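You operate a simulated robot arm through the tools that you are given. There is no shell and no other tool.

You are at the controls of a simulated robot arm. One attempt, no reset.

JOB
Turn the clamped teal valve block off, free it and shut it in the store box.
Fine: off before you open the vice; stand it upright in the box, slide the lid shut and latch it; leave the other valve blocks. Set down upright: what you pick out.

The check looks at the end state, three seconds after you hand in, the way a careful person would. Anything else that was tipped, shoved, dropped, spilled or broken makes it a failure. A push-on lid holds only when it is set on centred and level and pressed home; a screw cap is set on level and turned clockwise until tight.

ROBOT AND FRAMES
A 7-joint arm with a two-finger gripper, fixed in place. Base frame: the origin is at the foot of the arm, x ahead of it, y to its left, z up; the work surface is at about z = 0.8. Lengths are in cm, angles in degrees, forces in N, time in s.
With the tool pointing down near the work surface it reaches from about 22 to 56 cm from the base axis. Its first joint turns from -166.0 to 166.0 degrees. Payload 1.2 kg.
Tool frame: the origin (TCP) lies between the finger pads and is the grasp point; the fingertips stand 2.2 cm ahead of it; z points along the fingers, y is the line along which they close. The gripper opens to 9.2 cm. The gripper's body begins 6.5 cm behind the TCP.
Orientation is told as [roll, pitch, yaw] about the base's x, y, z axes, in that order, counted from this pose: with the fingers straight down and closing along the base's y, the tool's x points along the base's -x, its y along +y and its z along -z.

CONTROLS
- The arm moves only by the tool move_arm. Its argument "plan" is a list of rows, each a list of 7 numbers: the shift along the tool's x, y, z in mm, then the turn, a rotation vector about the tool's x, y, z in degrees, then the gripper command, from -1 (fully open) to 1 (shut), values between in proportion. In form: [[dx, dy, dz, ax, ay, az, fingers], ...]. A call has 1 to 20 rows; each row shifts and turns the commanded pose from where the row before left it, along the tool's axes as they then stand. Each row takes 0.2 s and may step no farther than 5 cm and 8.6 degrees from the row before; otherwise, or with a gripper value out of range, the whole call is refused. A pose out of reach is approached as far as the arm can. The call stops where the force on the tool passes 40 N (or 10 N more than at its start, if that is more) or the arm is blocked; 0.2 s more then pass. The fingers move at their own pace and stop on an object; they squeeze with about 26 N. The grip force told is the motor's: it shows also when the fingers shut on nothing. Time passes only in rows, and 0.2 s behind the last, so rows that do not move let the fingers close. The reply holds the time, the measured pose of the TCP, the force on the tool along the base axes, the opening and the grip force, in the units named above and with some noise, with the torque about the TCP (base axes, N m) and any sound that the robot's microphone picked up, and new pictures: "show" is both (left out), scene, wrist or none.
- Cameras (640 x 400 px; columns grow to the right, rows downward): "scene" is fixed at [40.57, 64.9, 76.95]; the picture's right is [-1.00, -0.05, 0.00], its down [-0.03, 0.65, -0.76] and it looks along [0.04, -0.76, -0.65] (base axes); focal length 357 px, centre (320, 200). "wrist" rides on the gripper at [7.1, 1.9, -10.2] in the tool frame; the picture's right is [-0.26, 0.96, 0.00], its down [-0.75, -0.21, -0.63] and it looks along [-0.60, -0.16, 0.78] (tool axes); focal length 280 px, centre (320, 200). There is no depth. A picture from a camera that has moved, and an enlarged one, comes with that camera's place and axes in the base frame and with its lens. The place of the scene camera against the robot may be out by one fixed shift of up to 1.2 cm in any direction.
- inspect(camera, box): a new picture of the part [left, top, right, bottom] of that camera's present view, enlarged. No time passes.
- hand_in(): hands the job in; it is judged then, once.

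Places have to be worked out from the pictures, the camera data and where the tool is seen. Open the gripper and draw the arm clear of the work before you hand the job in, unless the task says otherwise.

The tools are called after "Emit:" as name(argument=value, ...) on one line, values as JSON. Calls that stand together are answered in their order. move_arm: Moves the arm, as the interface text tells. Its arguments: {"type":"object","properties":{"plan":{"type":"array","items":{"type":"array","items":{"type":"number"}}},"show":{"type":"string","enum":["both","scene","wrist","none"]}},"required":["plan"]} The other tools are called the same way: inspect (camera, box) takes an enlarged picture of a part of a camera's view; hand_in () hands the job in.

At the start:

```text
t: 0.0
tool_pos: [33.21, 2.09, 42.23]
orientation: [0.0, 0.0, 0.0]
ft_force: [-0.2, -0.7, 0.2]
ft_torque: [-0.03, 0.0, -0.02]
opening: 9.19
grasp_force: 0.1
```

scene: 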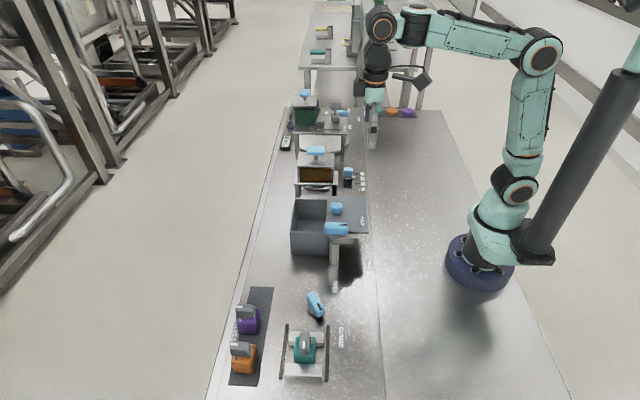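
wrist: 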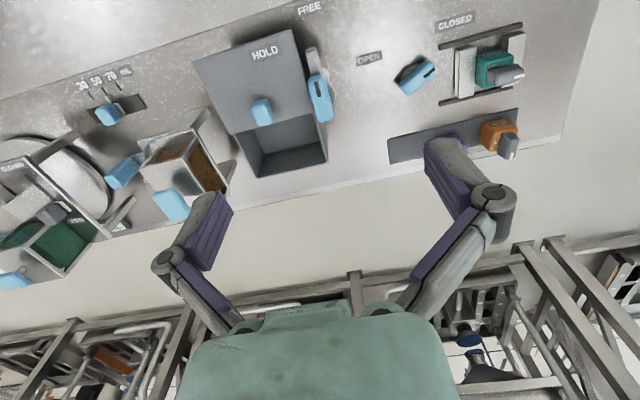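

I start by looking closely at the work area in both cameras before moving anything.

Emit:
inspect(camera="scene", box=[210, 270, 370, 400])

Emit:
inspect(camera="scene", box=[270, 160, 390, 280])

Emit:
inspect(camera="wrist", box=[340, 0, 600, 170])

Emit:
inspect(camera="wrist", box=[180, 0, 400, 190])

```text
3.08 times, centred on (290, 335) of scene
camera zoom: at [40.57, 64.9, 76.95], right [-1.0, -0.05, 0.0], down [-0.03, 0.65, -0.76], along [0.04, -0.76, -0.65], focal length 1099 px, centre (412, -215)
```

zoom: 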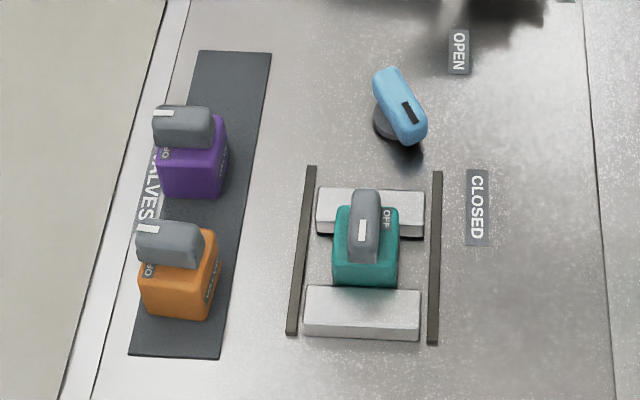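

```text
3.33 times, centred on (330, 220) of scene
camera zoom: at [40.57, 64.9, 76.95], right [-1.0, -0.05, 0.0], down [-0.03, 0.65, -0.76], along [0.04, -0.76, -0.65], focal length 1191 px, centre (287, 133)
```

zoom: 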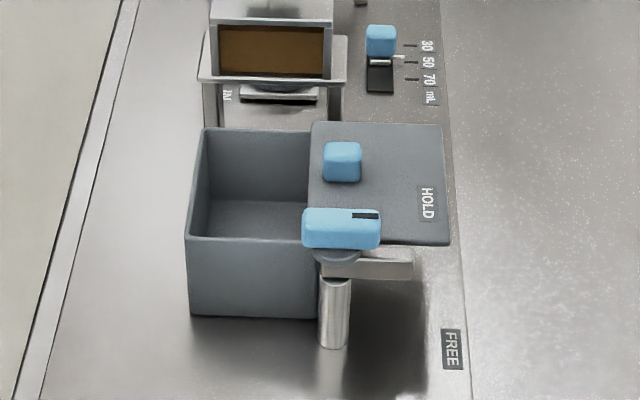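

```text
2.35 times, centred on (470, 85) of wrist
camera zoom: at [26.16, 4.05, 52.46], right [0.26, 0.96, 0.0], down [0.75, -0.21, 0.63], along [0.6, -0.16, -0.78], focal length 660 px, centre (-33, 471)
```

zoom: 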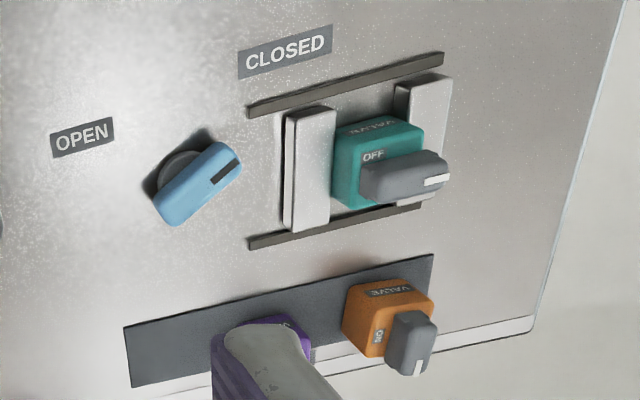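

```text
2.11 times, centred on (290, 95) of wrist
camera zoom: at [26.16, 4.05, 52.46], right [0.26, 0.96, 0.0], down [0.75, -0.21, 0.63], along [0.6, -0.16, -0.78], focal length 590 px, centre (383, 421)
```

zoom: 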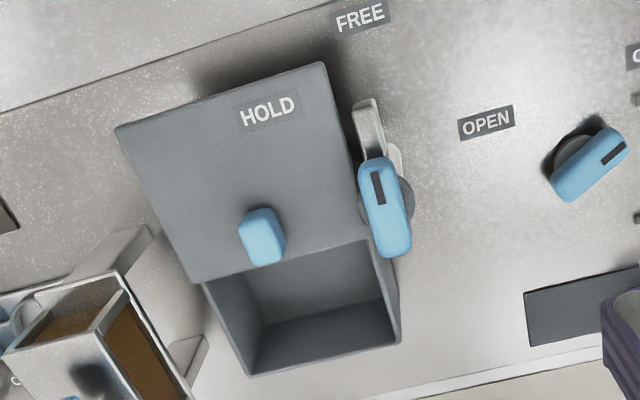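

The teal block sits in the vice near (45, 28); the box is near (47, -6) with its lid open toward the arm. I move above and short of the vice to look at it closely with the wrist camera.

Emit:
move_arm(plan=[[-5, 40, 0, 0, 0, 0, -1], [-5, 40, 20, 0, 0, 0, -1], [-5, 40, 40, 0, 0, 0, -1], [-5, 40, 40, 0, 0, 0, -1], [-5, 40, 40, 0, 0, 0, -1], [0, 0, 30, 0, 0, 0, -1], [0, 0, 0, 0, 0, 0, -1]])

```text
refused: row 3 steps farther than a row can; nothing moved
```

The steps were slightly longer than 5 cm, so I split them finer.

Emit:
move_arm(plan=[[-5, 30, 20, 0, 0, 0, -1], [-5, 30, 20, 0, 0, 0, -1], [-5, 30, 30, 0, 0, 0, -1], [-5, 30, 30, 0, 0, 0, -1], [-5, 30, 30, 0, 0, 0, -1], [0, 30, 30, 0, 0, 0, -1], [0, 20, 10, 0, 0, 0, -1], [0, 0, 0, 0, 0, 0, -1]])

```text
t: 1.8
tool_pos: [35.69, 22.12, 25.28]
orientation: [0.1, 0.0, 0.0]
ft_force: [-0.2, -0.4, -0.1]
ft_torque: [-0.02, -0.01, 0.02]
opening: 9.2
grasp_force: 0.1
camera wrist: at [28.62, 24.01, 35.57], right [0.26, 0.96, 0.0], down [0.75, -0.21, 0.63], along [0.6, -0.16, -0.78], focal length 280 px, centre (320, 200)
```

scene: 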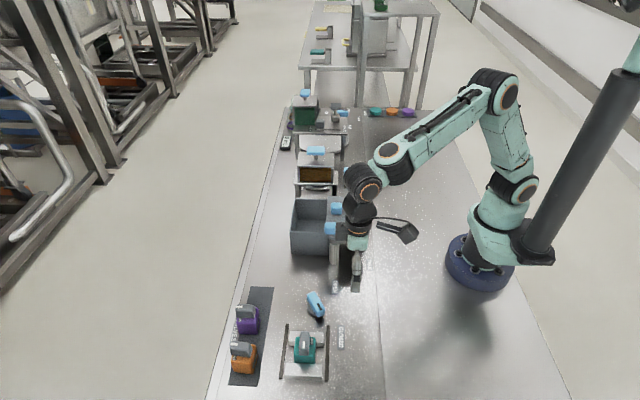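
wrist: 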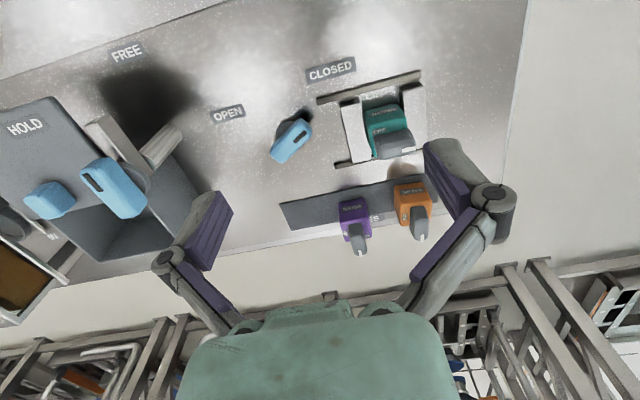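

The vice is in clear wrist view now. I enlarge it to read the labels and the knob mark.

Emit:
inspect(camera="wrist", box=[310, 60, 450, 180])

Emit:
inspect(camera="wrist", box=[200, 50, 450, 260])

Emit:
inspect(camera="wrist", box=[0, 30, 240, 290])

Emit:
inspect(camera="scene", box=[270, 310, 340, 390])

```text
3.33 times, centred on (380, 120) of wrist
camera zoom: at [28.62, 24.01, 35.57], right [0.26, 0.96, 0.0], down [0.75, -0.21, 0.63], along [0.6, -0.16, -0.78], focal length 935 px, centre (120, 467)
```

zoom: 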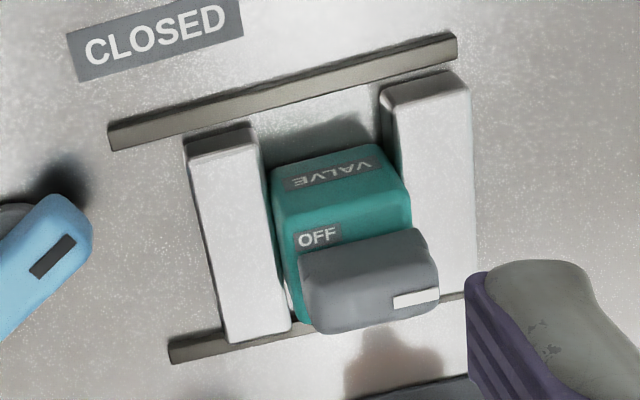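

```text
1.90 times, centred on (325, 155) of wrist
camera zoom: at [28.62, 24.01, 35.57], right [0.26, 0.96, 0.0], down [0.75, -0.21, 0.63], along [0.6, -0.16, -0.78], focal length 534 px, centre (310, 286)
```

zoom: 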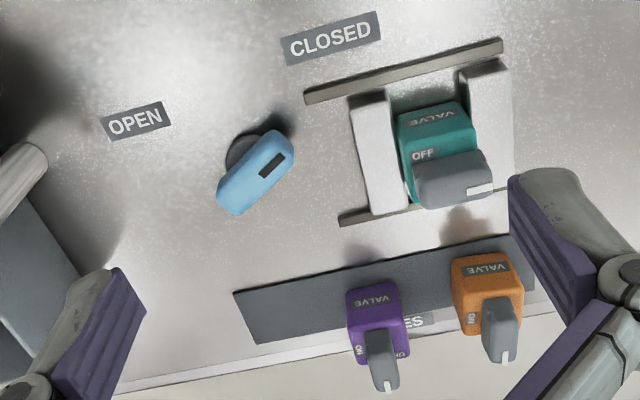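

```text
1.54 times, centred on (120, 160) of wrist
camera zoom: at [28.62, 24.01, 35.57], right [0.26, 0.96, 0.0], down [0.75, -0.21, 0.63], along [0.6, -0.16, -0.78], focal length 431 px, centre (628, 262)
```

zoom: 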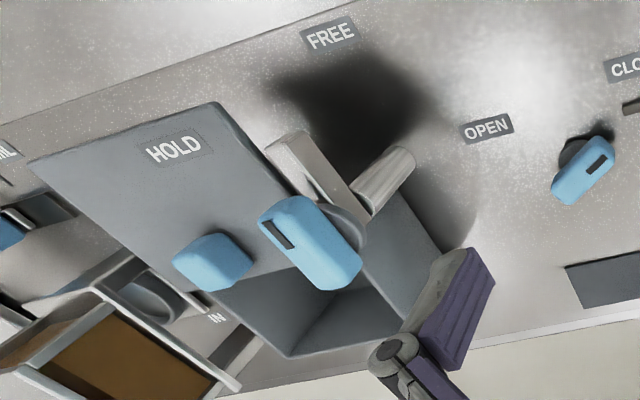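

```text
5.00 times, centred on (305, 350) of scene
camera zoom: at [40.57, 64.9, 76.95], right [-1.0, -0.05, 0.0], down [-0.03, 0.65, -0.76], along [0.04, -0.76, -0.65], focal length 1786 px, centre (395, -550)
```

zoom: 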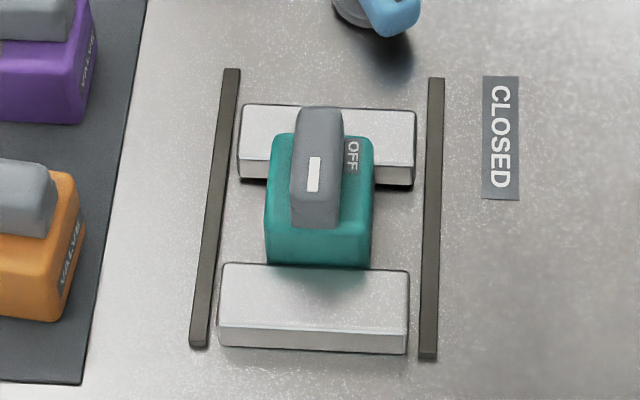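

The teal knob's white mark points to +y, with OFF on its -x side. I check the other valves for how label positions relate to the knob.

Emit:
inspect(camera="wrist", box=[325, 175, 445, 260])

Emit:
inspect(camera="scene", box=[220, 300, 270, 380])

Emit:
inspect(camera="wrist", box=[350, 90, 420, 165])

```text
4.71 times, centred on (385, 218) of wrist
camera zoom: at [28.62, 24.01, 35.57], right [0.26, 0.96, 0.0], down [0.75, -0.21, 0.63], along [0.6, -0.16, -0.78], focal length 1320 px, centre (14, 118)
```

zoom: 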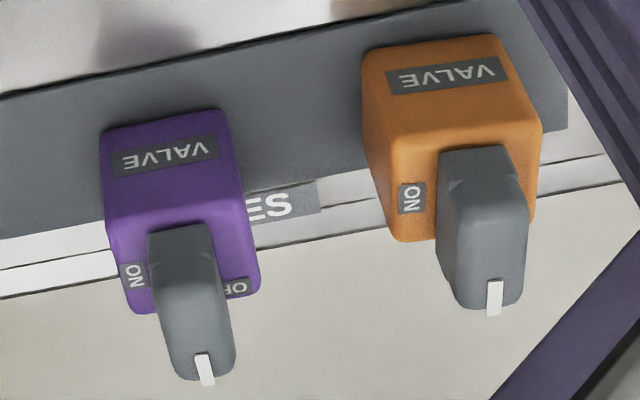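

```text
5.00 times, centred on (245, 340) of scene
camera zoom: at [40.57, 64.9, 76.95], right [-1.0, -0.05, 0.0], down [-0.03, 0.65, -0.76], along [0.04, -0.76, -0.65], focal length 1786 px, centre (695, -500)
```

zoom: 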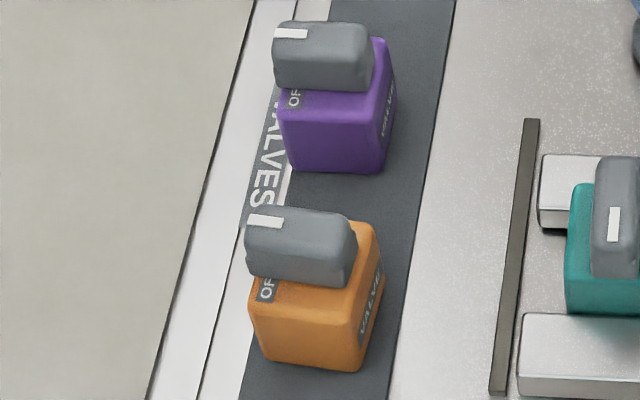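

```text
5.33 times, centred on (385, 128) of wrist
camera zoom: at [28.62, 24.01, 35.57], right [0.26, 0.96, 0.0], down [0.75, -0.21, 0.63], along [0.6, -0.16, -0.78], focal length 1495 px, centre (-27, 587)
```

zoom: 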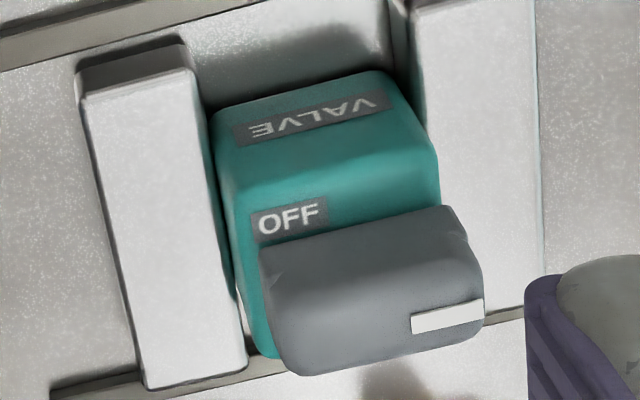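

The label layout matters, so I zoom tighter on the individual labels.

Emit:
inspect(camera="wrist", box=[340, 215, 380, 240])

Emit:
inspect(camera="scene", box=[230, 300, 270, 330])

Emit:
inspect(camera="wrist", box=[390, 200, 430, 225])

Emit:
inspect(camera="scene", box=[285, 325, 325, 365])

```text
16.00 times, centred on (360, 228) of wrist
camera zoom: at [28.62, 24.01, 35.57], right [0.26, 0.96, 0.0], down [0.75, -0.21, 0.63], along [0.6, -0.16, -0.78], focal length 4486 px, centre (-320, -240)
```

zoom: 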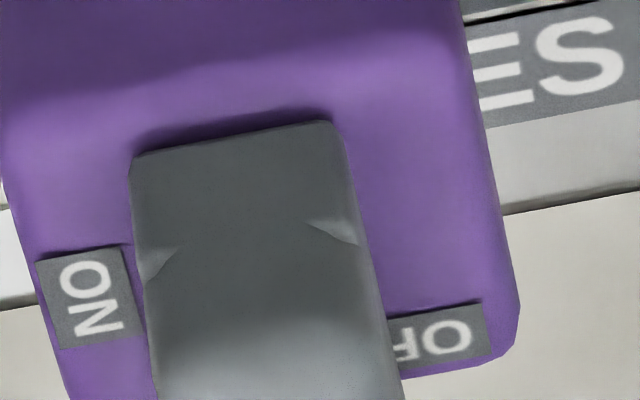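

```text
13.33 times, centred on (250, 315) of scene
camera zoom: at [40.57, 64.9, 76.95], right [-1.0, -0.05, 0.0], down [-0.03, 0.65, -0.76], along [0.04, -0.76, -0.65], focal length 4762 px, centre (1253, -1333)
```

zoom: 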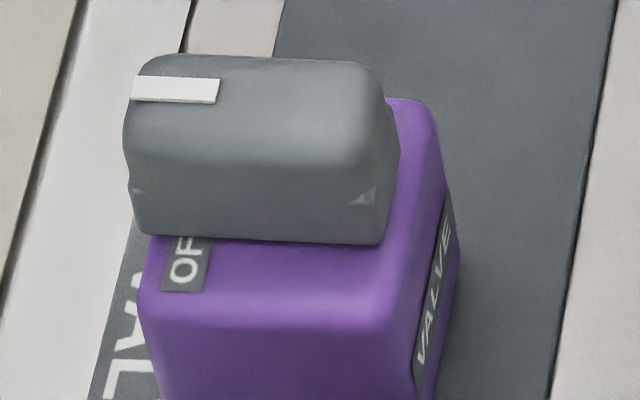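

```text
16.00 times, centred on (410, 212) of wrist
camera zoom: at [28.62, 24.01, 35.57], right [0.26, 0.96, 0.0], down [0.75, -0.21, 0.63], along [0.6, -0.16, -0.78], focal length 4486 px, centre (-1120, 0)
```

zoom: 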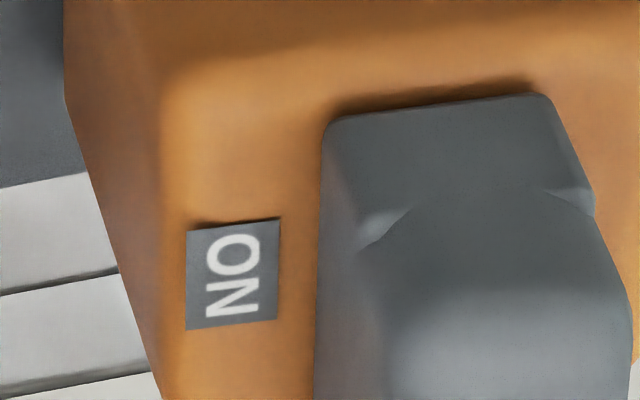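

```text
10.00 times, centred on (305, 345) of scene
camera zoom: at [40.57, 64.9, 76.95], right [-1.0, -0.05, 0.0], down [-0.03, 0.65, -0.76], along [0.04, -0.76, -0.65], focal length 3572 px, centre (470, -1250)
```

zoom: 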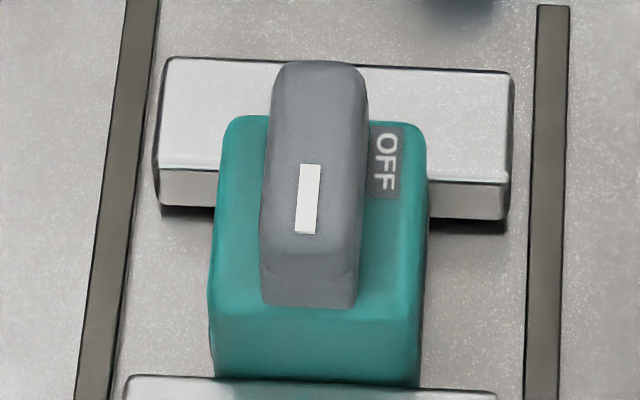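

Reading the labels: the parked blocks' knobs point at OFF, while the teal's mark points to +y (ON) with OFF on -x. So its knob needs a quarter turn counter-clockwise from above. I estimate the knob bar centre at (45.1, 28.0), block top z≈5.6 and knob top z≈8.9. I yaw the gripper -90° and go above it.

Emit:
move_arm(plan=[[0, 0, 0, 0, 0, 8.2, -0.1], [0, 0, 0, 0, 0, 8.2, -0.1], [0, 0, 0, 0, 0, 8.2, -0.1], [0, 0, 0, 0, 0, 8.2, -0.1], [0, 0, 0, 0, 0, 8.2, -0.1], [0, 0, 0, 0, 0, 8.2, -0.1], [0, 0, 0, 0, 0, 8.2, -0.1], [0, 0, 0, 0, 0, 8.2, -0.1], [0, 0, 0, 0, 0, 8.2, -0.1], [0, 0, 0, 0, 0, 8.2, -0.1], [0, 0, 0, 0, 0, 8.0, -0.1], [20, 31, 20, 0, 0, 0, -0.1], [20, 31, 20, 0, 0, 0, -0.1], [19, 32, 20, 0, 0, 0, -0.1], [0, 0, 0, 0, 0, 0, -0.1]])

```text
t: 5.0
tool_pos: [45.11, 28.13, 19.28]
orientation: [0.0, 0.0, -90.0]
ft_force: [0.5, -0.9, 0.7]
ft_torque: [0.0, 0.01, 0.01]
opening: 5.06
grasp_force: 0.0
camera wrist: at [47.07, 35.18, 29.57], right [0.97, -0.26, 0.0], down [-0.2, -0.75, 0.63], along [-0.16, -0.6, -0.78], focal length 280 px, centre (320, 200)
```

scene: 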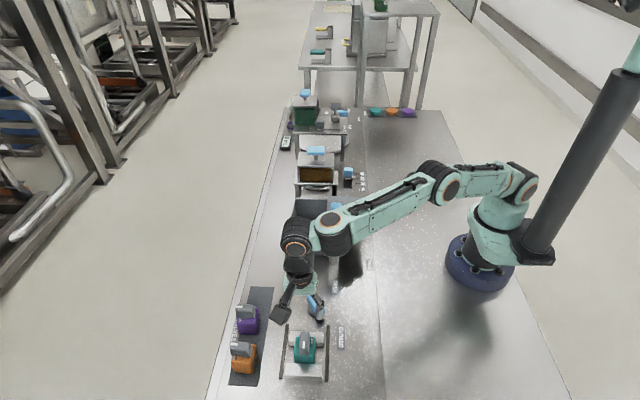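
wrist: 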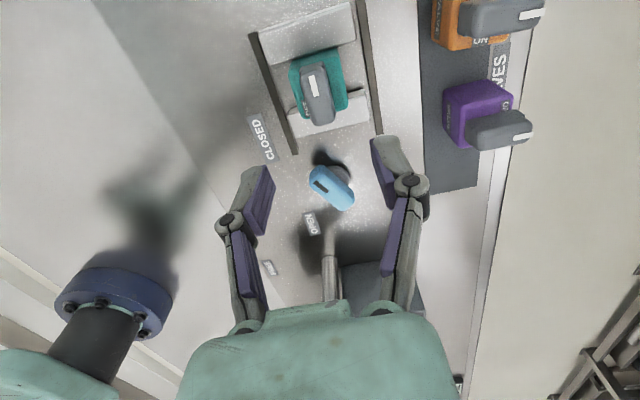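

The view agrees with the mark at about (45.2, 29.5). I enlarge to refine the knob's centre and direction.

Emit:
inspect(camera="wrist", box=[260, 20, 370, 140])

Emit:
inspect(camera="wrist", box=[240, 120, 400, 240])

```text
3.33 times, centred on (315, 80) of wrist
camera zoom: at [47.07, 35.18, 29.57], right [0.97, -0.26, 0.0], down [-0.2, -0.75, 0.63], along [-0.16, -0.6, -0.78], focal length 935 px, centre (337, 600)
```

zoom: 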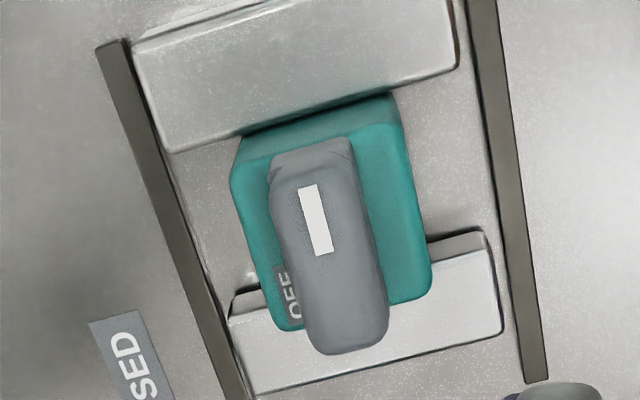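

```text
3.33 times, centred on (320, 180) of wrist
camera zoom: at [47.07, 35.18, 29.57], right [0.97, -0.26, 0.0], down [-0.2, -0.75, 0.63], along [-0.16, -0.6, -0.78], focal length 935 px, centre (320, 267)
```

zoom: 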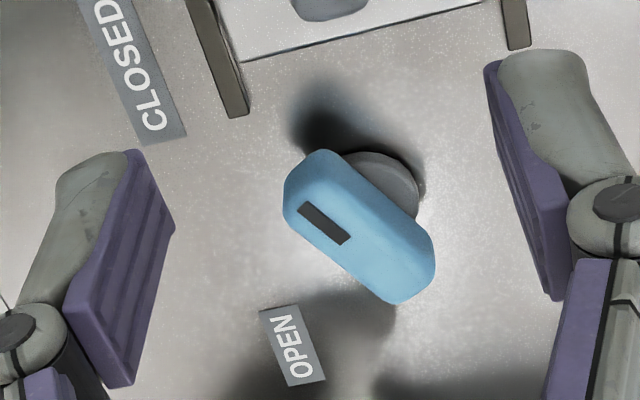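

Knob centre comes out near (45.0, 28.2) and the TCP is right above at (45.1, 28.1). I descend so the fingertips stay ~0.6 cm above the block's top, then close on the knob.

Emit:
move_arm(plan=[[0, 0, 40, 0, 0, 0, -0.1], [0, 0, 40, 0, 0, 0, -0.1], [0, 0, 28, 0, 0, 0, -0.1], [0, 0, 0, 0, 0, 0, -0.1], [0, 0, 0, 0, 0, 0, 1], [0, 0, 0, 0, 0, 0, 1], [0, 0, 0, 0, 0, 0, 1]])

```text
t: 6.6
tool_pos: [45.11, 27.9, 8.42]
orientation: [0.0, 0.1, -90.0]
ft_force: [0.2, 0.4, 1.3]
ft_torque: [0.01, 0.01, -0.04]
opening: 1.88
grasp_force: 26.1
camera wrist: at [47.06, 35.08, 18.73], right [0.96, -0.26, 0.0], down [-0.2, -0.75, 0.62], along [-0.16, -0.6, -0.78], focal length 280 px, centre (320, 200)
```

scene: 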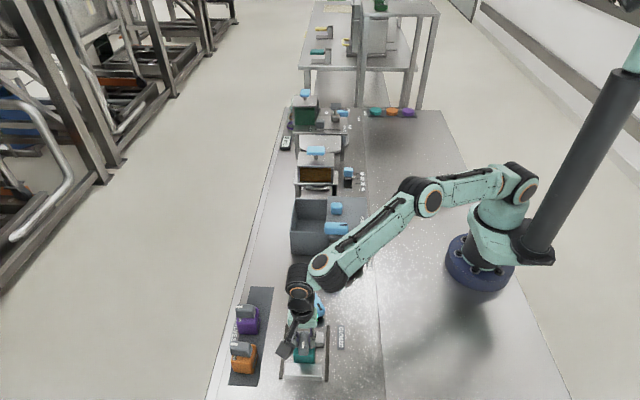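
wrist: 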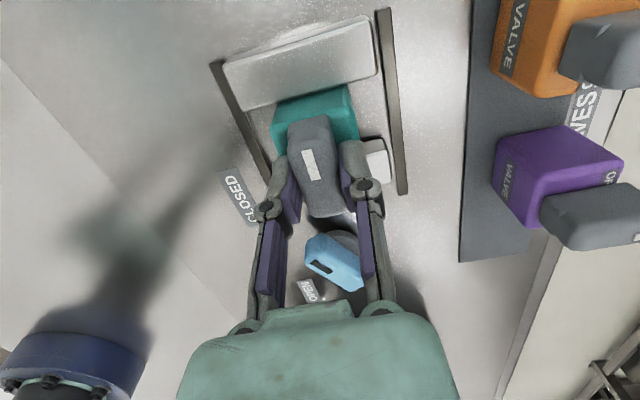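

The knob is gripped (1.88 cm). I turn it counter-clockwise in part and watch torque and sound.

Emit:
move_arm(plan=[[0, 0, 0, 0, 0, -6, 1], [0, 0, 0, 0, 0, -6, 1], [0, 0, 0, 0, 0, -6, 1], [0, 0, 0, 0, 0, -6, 1], [0, 0, 0, 0, 0, -6, 1]], show="wrist")

```text
t: 7.8
tool_pos: [45.03, 28.06, 8.48]
orientation: [0.0, -0.1, -59.9]
ft_force: [-4.0, -5.6, 4.3]
ft_torque: [-0.2, 0.13, -0.01]
opening: 1.9
grasp_force: 26.1
camera wrist: at [43.26, 35.15, 18.73], right [0.97, 0.26, 0.0], down [0.2, -0.75, 0.62], along [0.16, -0.6, -0.78], focal length 280 px, centre (320, 200)
```

wrist: 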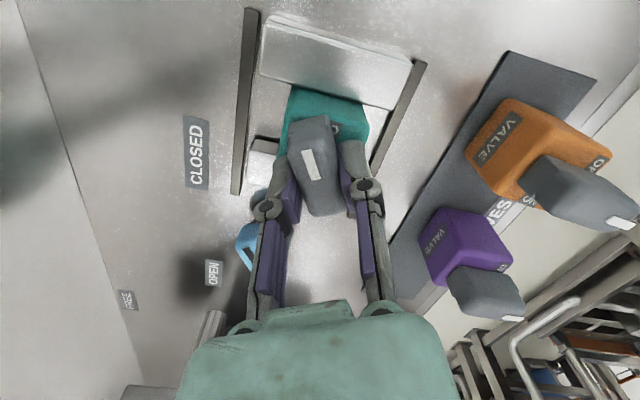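

The knob turns with the gripper and a label appears on the +y side. I check it.

Emit:
inspect(camera="wrist", box=[270, 80, 390, 160])

```text
5.00 times, centred on (330, 120) of wrist
camera zoom: at [43.26, 35.15, 18.73], right [0.97, 0.26, 0.0], down [0.2, -0.75, 0.62], along [0.16, -0.6, -0.78], focal length 1402 px, centre (270, 600)
```

zoom: 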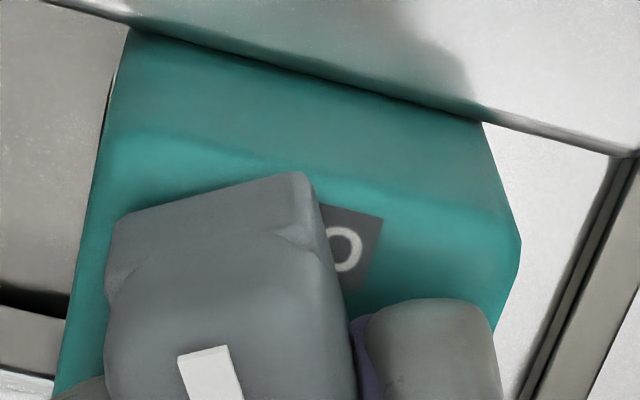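

The ON label is at +y under where the mark was, confirming the turn direction. I continue the remaining ~60°.

Emit:
move_arm(plan=[[0, 0, 0, 0, 0, -6, 1], [0, 0, 0, 0, 0, -6, 1], [0, 0, 0, 0, 0, -6, 1], [0, 0, 0, 0, 0, -6, 1], [0, 0, 0, 0, 0, -6, 1], [0, 0, 0, 0, 0, -6, 1], [0, 0, 0, 0, 0, -6, 1], [0, 0, 0, 0, 0, -6, 1], [0, 0, 0, 0, 0, -6, 1], [0, 0, 0, 0, 0, -6, 1]], show="both")

```text
t: 10.0
tool_pos: [45.12, 27.92, 8.45]
orientation: [-0.1, 0.0, 0.2]
ft_force: [-3.5, -3.0, 3.3]
ft_torque: [-0.03, 0.38, -0.01]
opening: 1.89
grasp_force: 26.1
camera wrist: at [38.07, 29.91, 18.72], right [0.26, 0.97, 0.0], down [0.75, -0.2, 0.63], along [0.6, -0.16, -0.78], focal length 280 px, centre (320, 200)
```

scene: 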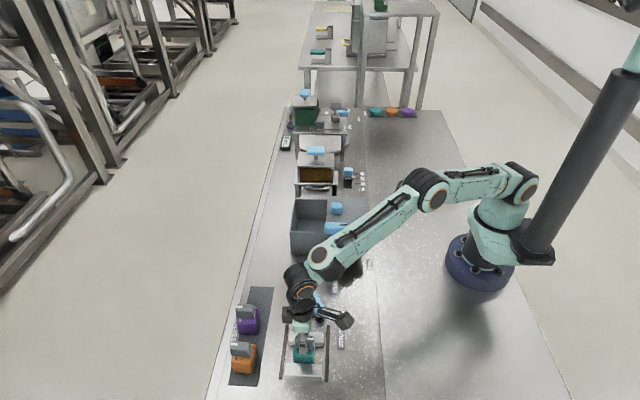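
wrist: 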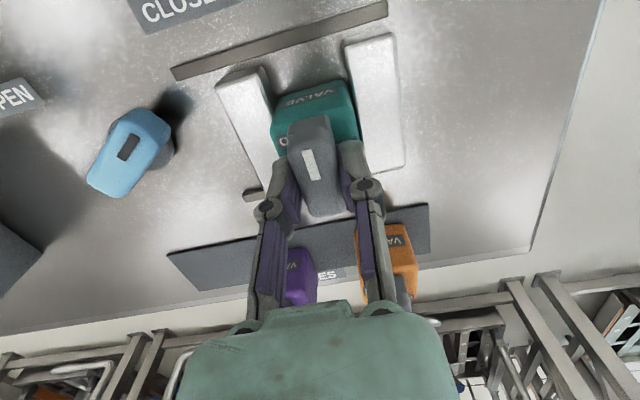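

The knob is now a quarter turn along with the mark toward -x. I nudge a few degrees more to see if there is an end stop.

Emit:
move_arm(plan=[[0, 0, 0, 0, 0, -2, 1], [0, 0, 0, 0, 0, -2, 1], [0, 0, 0, 0, 0, 0, 1]], show="wrist")

Emit:
inspect(camera="wrist", box=[240, 60, 400, 220])

```text
t: 10.8
tool_pos: [45.16, 28.06, 8.54]
orientation: [0.0, 0.0, 3.9]
ft_force: [-2.3, -11.7, 8.5]
ft_torque: [-0.29, 0.17, -0.44]
opening: 1.92
grasp_force: 26.1
camera wrist: at [38.0, 29.43, 18.7], right [0.2, 0.98, 0.0], down [0.76, -0.15, 0.63], along [0.61, -0.12, -0.78], focal length 280 px, centre (320, 200)
```

wrist: 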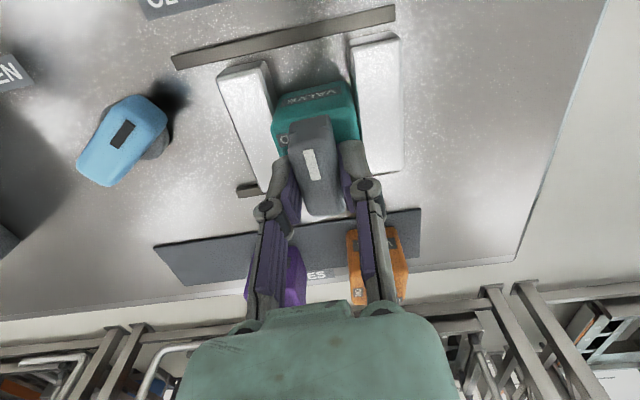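

```text
2.50 times, centred on (320, 140) of wrist
camera zoom: at [38.0, 29.43, 18.7], right [0.2, 0.98, 0.0], down [0.76, -0.15, 0.63], along [0.61, -0.12, -0.78], focal length 701 px, centre (320, 350)
```

zoom: 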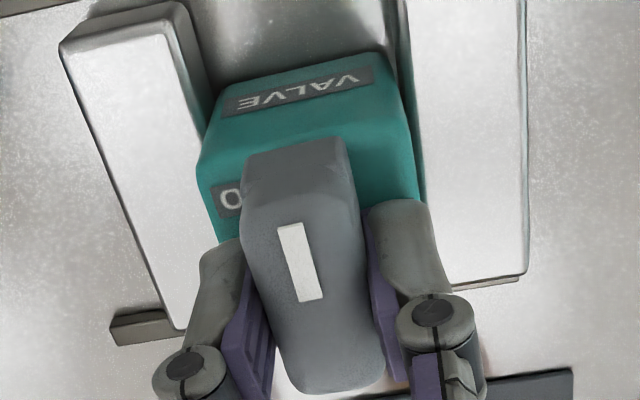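

The torque jumped (-0.44 N·m): the end stop at OFF is reached. I release the knob, rise, and look.

Emit:
move_arm(plan=[[0, 0, 0, 0, 0, 0, -0.1], [0, 0, 0, 0, 0, 0, -0.1], [0, 0, -40, 0, 0, 0, -0.1], [0, 0, -50, 0, 0, 3.9, -0.1], [0, 0, -40, 0, 0, 0, -0.1], [0, 0, 0, 0, 0, 0, -0.1]])

Emit:
inspect(camera="wrist", box=[220, 20, 420, 180])

Emit:
inspect(camera="scene", box=[270, 280, 350, 390])

```text
t: 12.2
tool_pos: [45.18, 28.0, 21.75]
orientation: [0.0, 0.0, 0.1]
ft_force: [0.3, -0.1, -0.6]
ft_torque: [-0.04, 0.04, 0.0]
opening: 5.02
grasp_force: 0.1
camera wrist: at [38.12, 29.77, 31.95], right [0.26, 0.97, 0.0], down [0.75, -0.2, 0.62], along [0.6, -0.16, -0.78], focal length 280 px, centre (320, 200)
```

scene: 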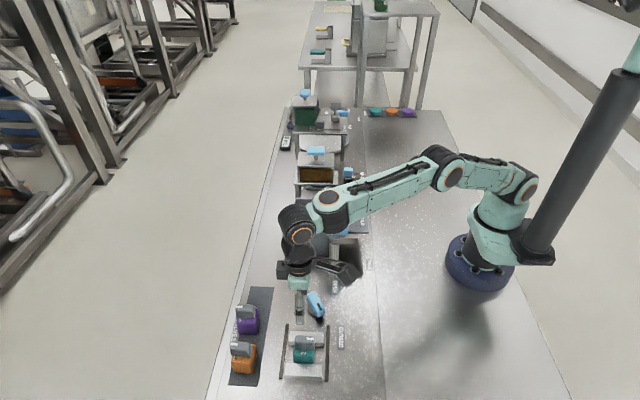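
wrist: 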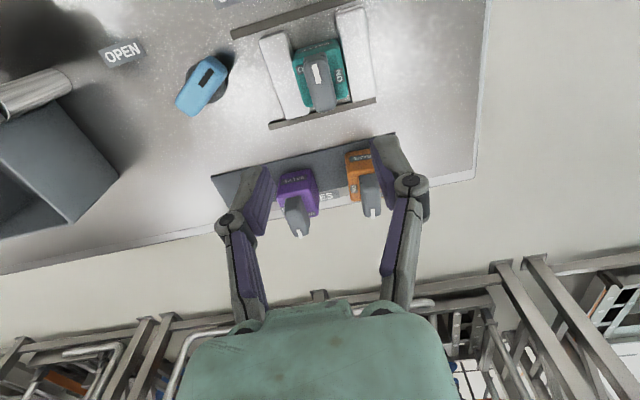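

```text
2.50 times, centred on (320, 100) of wrist
camera zoom: at [38.12, 29.77, 31.95], right [0.26, 0.97, 0.0], down [0.75, -0.2, 0.62], along [0.6, -0.16, -0.78], focal length 701 px, centre (320, 450)
```

zoom: 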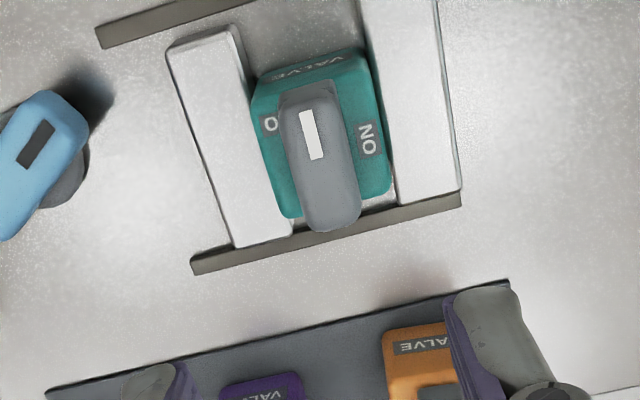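

```text
3.64 times, centred on (310, 335) of scene
camera zoom: at [40.57, 64.9, 76.95], right [-1.0, -0.05, 0.0], down [-0.03, 0.65, -0.76], along [0.04, -0.76, -0.65], focal length 1299 px, centre (356, -291)
```

zoom: 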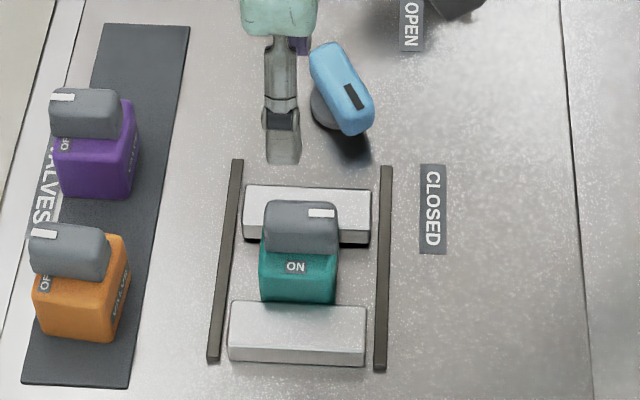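

Teal's knob now points to OFF (ON label exposed at +y). Next the vice lever: its handle top is near (43.6, 17, 5), pointing to CLOSED; I reposition for a better view of its pivot.

Emit:
move_arm(plan=[[24, -40, 5, 0, 0, 0, -0.1], [24, -40, 5, 0, 0, 0, -0.1], [24, -40, 5, 0, 0, 0, -0.1], [0, -10, 0, 0, 0, 0, -0.1], [0, 0, 0, 0, 0, 0, -0.1]], show="wrist")

Emit:
inspect(camera="wrist", box=[260, 60, 420, 200])

Emit:
inspect(camera="wrist", box=[60, 0, 260, 250])

```text
t: 13.4
tool_pos: [37.9, 15.28, 20.03]
orientation: [0.2, 0.0, 0.1]
ft_force: [-1.0, -0.5, 0.5]
ft_torque: [-0.03, 0.0, -0.02]
opening: 5.08
grasp_force: 0.1
camera wrist: at [30.94, 17.02, 30.31], right [0.26, 0.97, 0.0], down [0.75, -0.2, 0.63], along [0.6, -0.16, -0.78], focal length 280 px, centre (320, 200)
```

wrist: 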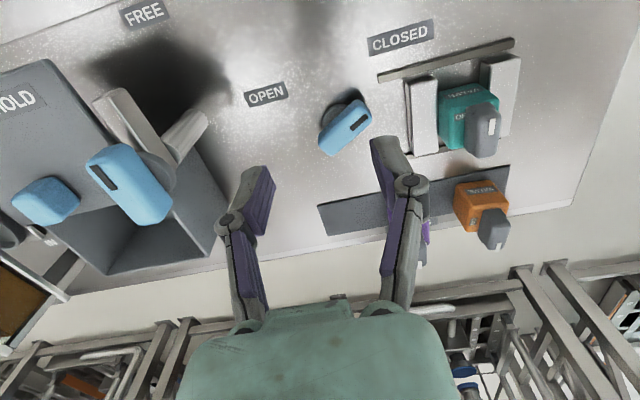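

```text
2.86 times, centred on (340, 130) of wrist
camera zoom: at [30.94, 17.02, 30.31], right [0.26, 0.97, 0.0], down [0.75, -0.2, 0.63], along [0.6, -0.16, -0.78], focal length 801 px, centre (263, 400)
```

zoom: 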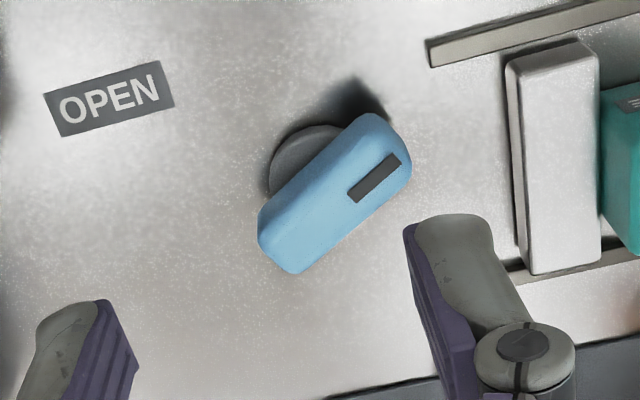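

```text
1.60 times, centred on (160, 125) of wrist
camera zoom: at [30.94, 17.02, 30.31], right [0.26, 0.97, 0.0], down [0.75, -0.2, 0.63], along [0.6, -0.16, -0.78], focal length 449 px, centre (576, 320)
```

zoom: 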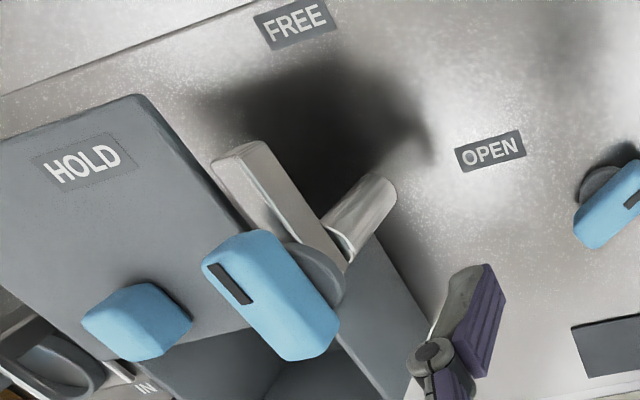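

The lever mark at (42.4, 17.75) with the bar direction ≈120° puts the pivot near (43.3, 16.25). I go above it, yaw -59.5° so the fingers straddle the bar, and look before descending.

Emit:
move_arm(plan=[[-27, 5, 0, 0, 0, 0, -0.1], [-27, 5, 0, 0, 0, 0, -0.1], [0, 0, 0, 0, 0, 8.5, -0.1], [0, 0, 0, 0, 0, 8.5, -0.1], [0, 0, 0, 0, 0, 8.5, -0.1], [0, 0, 0, 0, 0, 8.5, -0.1], [0, 0, 0, 0, 0, 8.5, -0.1], [0, 0, 0, 0, 0, 8.5, -0.1], [0, 0, 0, 0, 0, 8.5, -0.1], [0, 0, 40, 0, 0, 0, -0.1], [0, 0, 40, 0, 0, 0, -0.1], [0, 0, 20, 0, 0, 0, -0.1], [0, 0, 0, 0, 0, 0, -0.1]])

Emit:
inspect(camera="wrist", box=[220, 60, 420, 220])

```text
t: 16.2
tool_pos: [43.16, 16.26, 9.99]
orientation: [0.1, 0.1, -59.4]
ft_force: [-0.7, -0.3, -0.2]
ft_torque: [0.02, 0.03, 0.02]
opening: 5.07
grasp_force: 0.0
camera wrist: at [41.28, 23.24, 20.17], right [0.96, 0.27, 0.0], down [0.21, -0.75, 0.62], along [0.17, -0.6, -0.78], focal length 280 px, centre (320, 200)
```

scene: 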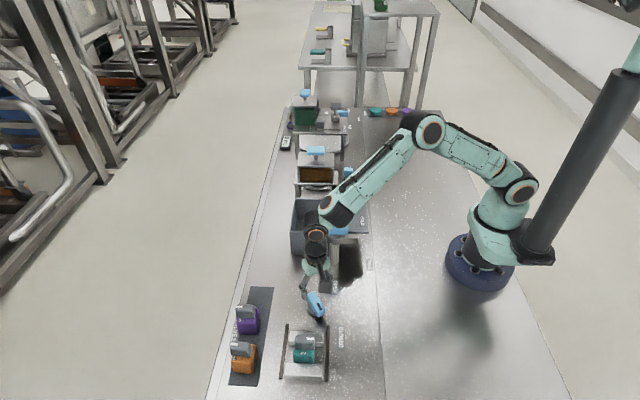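
wrist: 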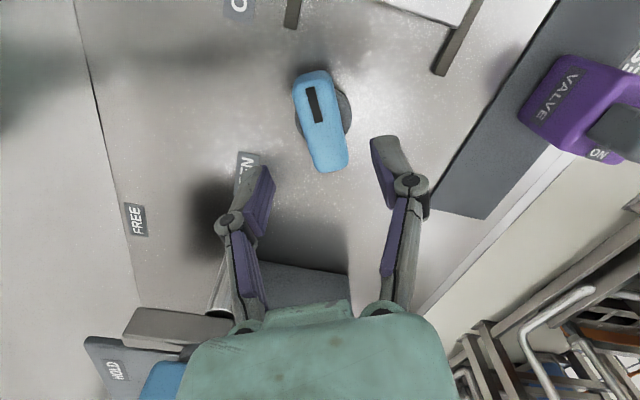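

```text
2.50 times, centred on (320, 140) of wrist
camera zoom: at [41.28, 23.24, 20.17], right [0.96, 0.27, 0.0], down [0.21, -0.75, 0.62], along [0.17, -0.6, -0.78], focal length 701 px, centre (320, 350)
```

zoom: 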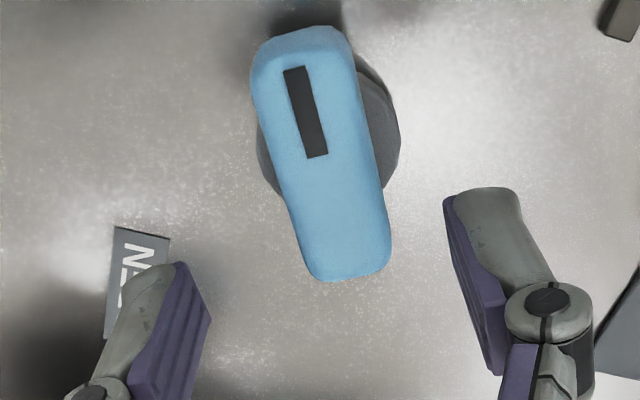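

The bar lies along the tool x axis with the pivot under the TCP within a few mm. I descend to z≈4.8 and grip the lever.

Emit:
move_arm(plan=[[0, 1, 30, 0, 0, 0, -0.1], [0, 0, 22, 0, 0, 0, -0.1], [0, 0, 0, 0, 0, 0, -0.1], [0, 0, 0, 0, 0, 0, 1], [0, 0, 0, 0, 0, 0, 1], [0, 0, 0, 0, 0, 0, 1]], show="wrist")

```text
t: 17.6
tool_pos: [43.42, 16.15, 4.78]
orientation: [0.1, 0.0, -59.5]
ft_force: [10.1, 4.1, 1.0]
ft_torque: [0.2, -0.15, 0.03]
opening: 2.4
grasp_force: 27.5
camera wrist: at [41.4, 23.24, 15.02], right [0.96, 0.27, 0.0], down [0.21, -0.75, 0.62], along [0.17, -0.6, -0.78], focal length 280 px, centre (320, 200)
```

wrist: 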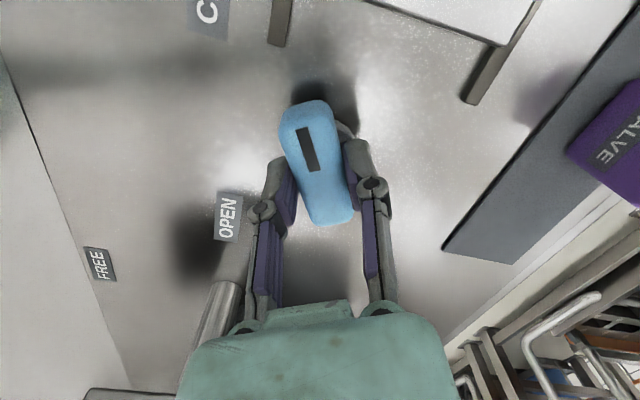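

The lever is gripped (2.4 cm wide), with a small side load along +tool y, so I shift 1.5 mm to relieve and start turning counter-clockwise.

Emit:
move_arm(plan=[[0, 1.5, 0, 0, 0, 0, 1], [0, 0, 0, 0, 0, -6, 1], [0, 0, 0, 0, 0, -6, 1], [0, 0, 0, 0, 0, -6, 1], [0, 0, 0, 0, 0, -6, 1], [0, 0, 0, 0, 0, -6, 1]])

```text
t: 19.0
tool_pos: [43.34, 16.04, 4.58]
orientation: [-0.4, 0.3, -29.5]
ft_force: [-27.1, -13.7, 8.3]
ft_torque: [-0.45, 0.37, -0.01]
opening: 2.4
grasp_force: 27.3
camera wrist: at [38.28, 21.24, 14.9], right [0.7, 0.71, -0.01], down [0.56, -0.55, 0.62], along [0.44, -0.44, -0.78], focal length 280 px, centre (320, 200)
```

scene: 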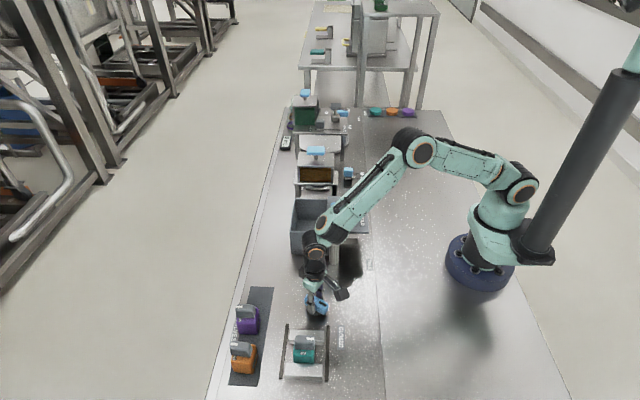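
wrist: 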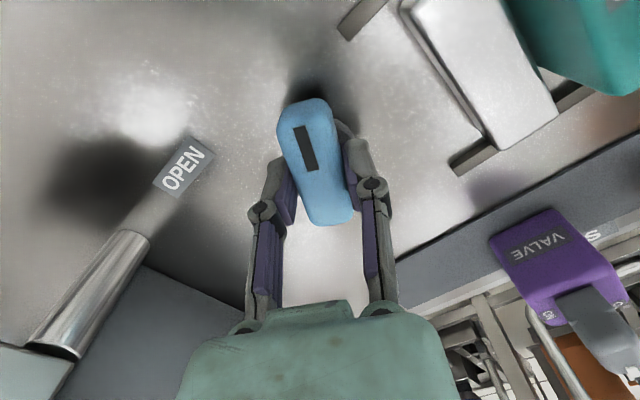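

The side load is now (-27, -14) N, meaning the commanded centre is off by a bit. I shift along the force to relax it and read back.

Emit:
move_arm(plan=[[0.5, -1.5, 0, 0, 0, 0, 1], [0, 0, 0, 0, 0, 0, 1]], show="none")

```text
t: 19.6
tool_pos: [43.4, 16.01, 4.56]
orientation: [-0.1, 0.2, -29.3]
ft_force: [-14.6, -10.6, -9.4]
ft_torque: [0.19, 0.84, -0.04]
opening: 2.41
grasp_force: 28.1
```

Emit:
move_arm(plan=[[0.8, -1.8, 0.5, 0, 0, 0, 1], [0, 0, 0, 0, 0, 0, 1]], show="none")

```text
t: 20.2
tool_pos: [43.34, 16.05, 4.6]
orientation: [0.1, -0.1, -29.4]
ft_force: [-2.8, -4.2, -21.6]
ft_torque: [-0.06, 0.05, 0.0]
opening: 2.4
grasp_force: 27.9
```

Lateral load is gone; there is a vertical load of -22 N, so I test a 0.7 mm vertical correction.

Emit:
move_arm(plan=[[0, 0, 0.7, 0, 0, 0, 1], [0, 0, 0, 0, 0, 0, 1]], show="none")

```text
t: 20.8
tool_pos: [43.39, 16.07, 4.7]
orientation: [0.2, 0.0, -29.4]
ft_force: [0.4, -0.2, -5.8]
ft_torque: [0.3, 0.62, -0.02]
opening: 2.38
grasp_force: 27.6
```

Forces are small now. I continue turning in small portions.

Emit:
move_arm(plan=[[0, 0, 0, 0, 0, -5, 1], [0, 0, 0, 0, 0, -5, 1], [0, 0, 0, 0, 0, -5, 1], [0, 0, 0, 0, 0, -5, 1], [0, 0, 0, 0, 0, 0, 1]], show="none")

```text
t: 22.0
tool_pos: [43.43, 16.02, 4.67]
orientation: [0.0, -0.1, -9.4]
ft_force: [-2.4, -2.5, 19.0]
ft_torque: [-0.01, 0.22, 0.01]
opening: 2.36
grasp_force: 28.0
```

Emit:
move_arm(plan=[[0, 0, -0.7, 0, 0, -5, 1], [0, 0, 0, 0, 0, -5, 1], [0, 0, 0, 0, 0, -5, 1], [0, 0, 0, 0, 0, -5, 1], [0, 0, 0, 0, 0, -5, 1], [0, 0, 0, 0, 0, 0, 1]], show="both")

```text
t: 23.4
tool_pos: [43.46, 15.94, 4.57]
orientation: [-0.1, -0.2, 15.5]
ft_force: [17.6, -0.3, -10.7]
ft_torque: [-0.02, -0.44, 0.01]
opening: 2.4
grasp_force: 28.0
camera wrist: at [36.03, 15.88, 14.9], right [-0.01, 1.0, 0.0], down [0.78, 0.0, 0.63], along [0.63, 0.0, -0.78], focal length 280 px, centre (320, 200)
```

scene: 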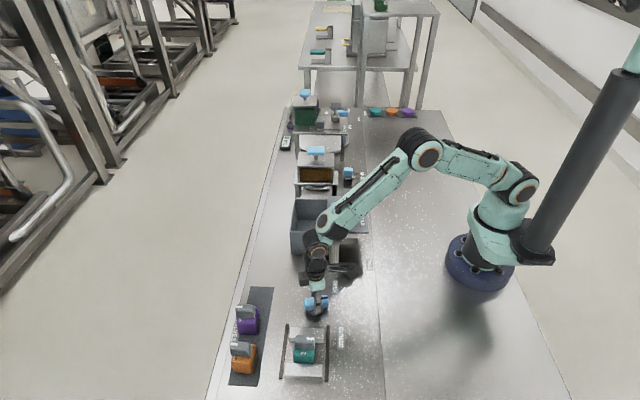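
wrist: 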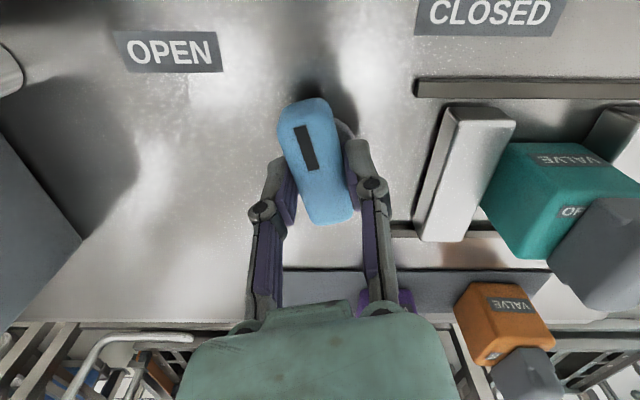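

Turned 75° so far, no stop yet; I relax the +17 N x-load and keep turning.

Emit:
move_arm(plan=[[-1.6, -0.4, 0.3, 0, 0, -4, 1], [0, 0, 0, 0, 0, -4, 1], [0, 0, 0, 0, 0, -4, 1], [0, 0, 0, 0, 0, 0, 1]], show="none")

```text
t: 24.4
tool_pos: [43.36, 16.09, 4.75]
orientation: [0.0, 0.2, 27.5]
ft_force: [-7.9, -9.9, 15.7]
ft_torque: [-0.25, 0.18, 0.0]
opening: 2.39
grasp_force: 27.8
```

Emit:
move_arm(plan=[[0.7, -0.7, -0.4, 0, 0, -4, 1], [0, 0, 0, 0, 0, -4, 1], [0, 0, 0, 0, 0, -4, 1], [0, 0, 0, 0, 0, 0, 1]], show="wrist")

```text
t: 25.4
tool_pos: [43.35, 15.93, 4.64]
orientation: [0.1, -0.1, 39.7]
ft_force: [-1.6, -6.0, -9.9]
ft_torque: [0.39, -0.52, -0.01]
opening: 2.41
grasp_force: 27.9
camera wrist: at [36.77, 12.83, 14.9], right [-0.41, 0.91, 0.0], down [0.71, 0.32, 0.62], along [0.57, 0.26, -0.78], focal length 280 px, centre (320, 200)
```

wrist: 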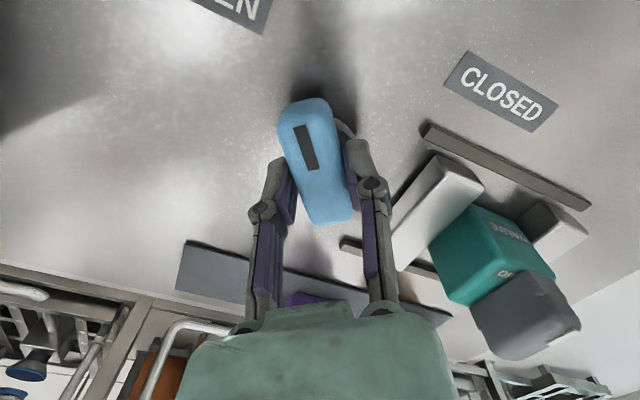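

Turned 99° smoothly without a stop. I continue toward the OPEN mark direction.

Emit:
move_arm(plan=[[0, 0, 0, 0, 0, -4, 1], [0, 0, 0, 0, 0, -4, 1], [0, 0, 0, 0, 0, -4, 1], [0, 0, 0, 0, 0, 0, 1]], show="none")

```text
t: 26.4
tool_pos: [43.43, 15.78, 4.78]
orientation: [0.0, -0.1, 51.7]
ft_force: [5.6, 1.4, -21.3]
ft_torque: [0.07, -0.13, 0.01]
opening: 2.38
grasp_force: 27.8
```

Emit:
move_arm(plan=[[0, 0, 0.5, 0, 0, -4, 1], [0, 0, 0, 0, 0, -4, 1], [0, 0, 0, 0, 0, 0, 1]], show="both")

```text
t: 27.2
tool_pos: [43.4, 15.94, 4.77]
orientation: [-0.1, 0.0, 59.5]
ft_force: [5.9, -5.5, -12.5]
ft_torque: [0.45, -0.35, 0.04]
opening: 2.36
grasp_force: 28.6
camera wrist: at [38.2, 10.71, 14.98], right [-0.7, 0.71, 0.0], down [0.56, 0.55, 0.63], along [0.45, 0.44, -0.78], focal length 280 px, centre (320, 200)
```

scene: 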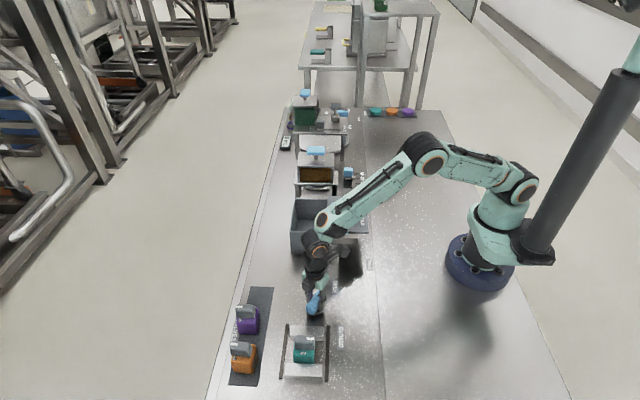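
wrist: 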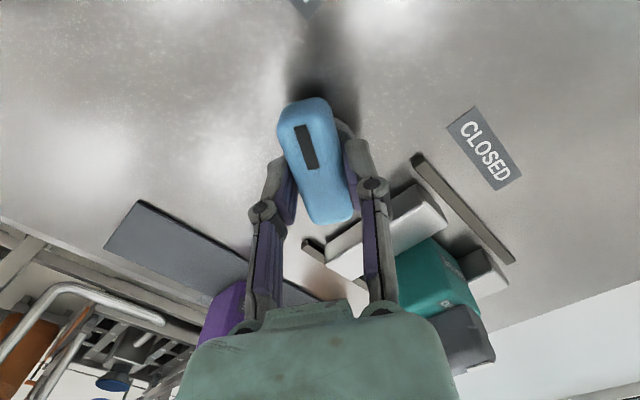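

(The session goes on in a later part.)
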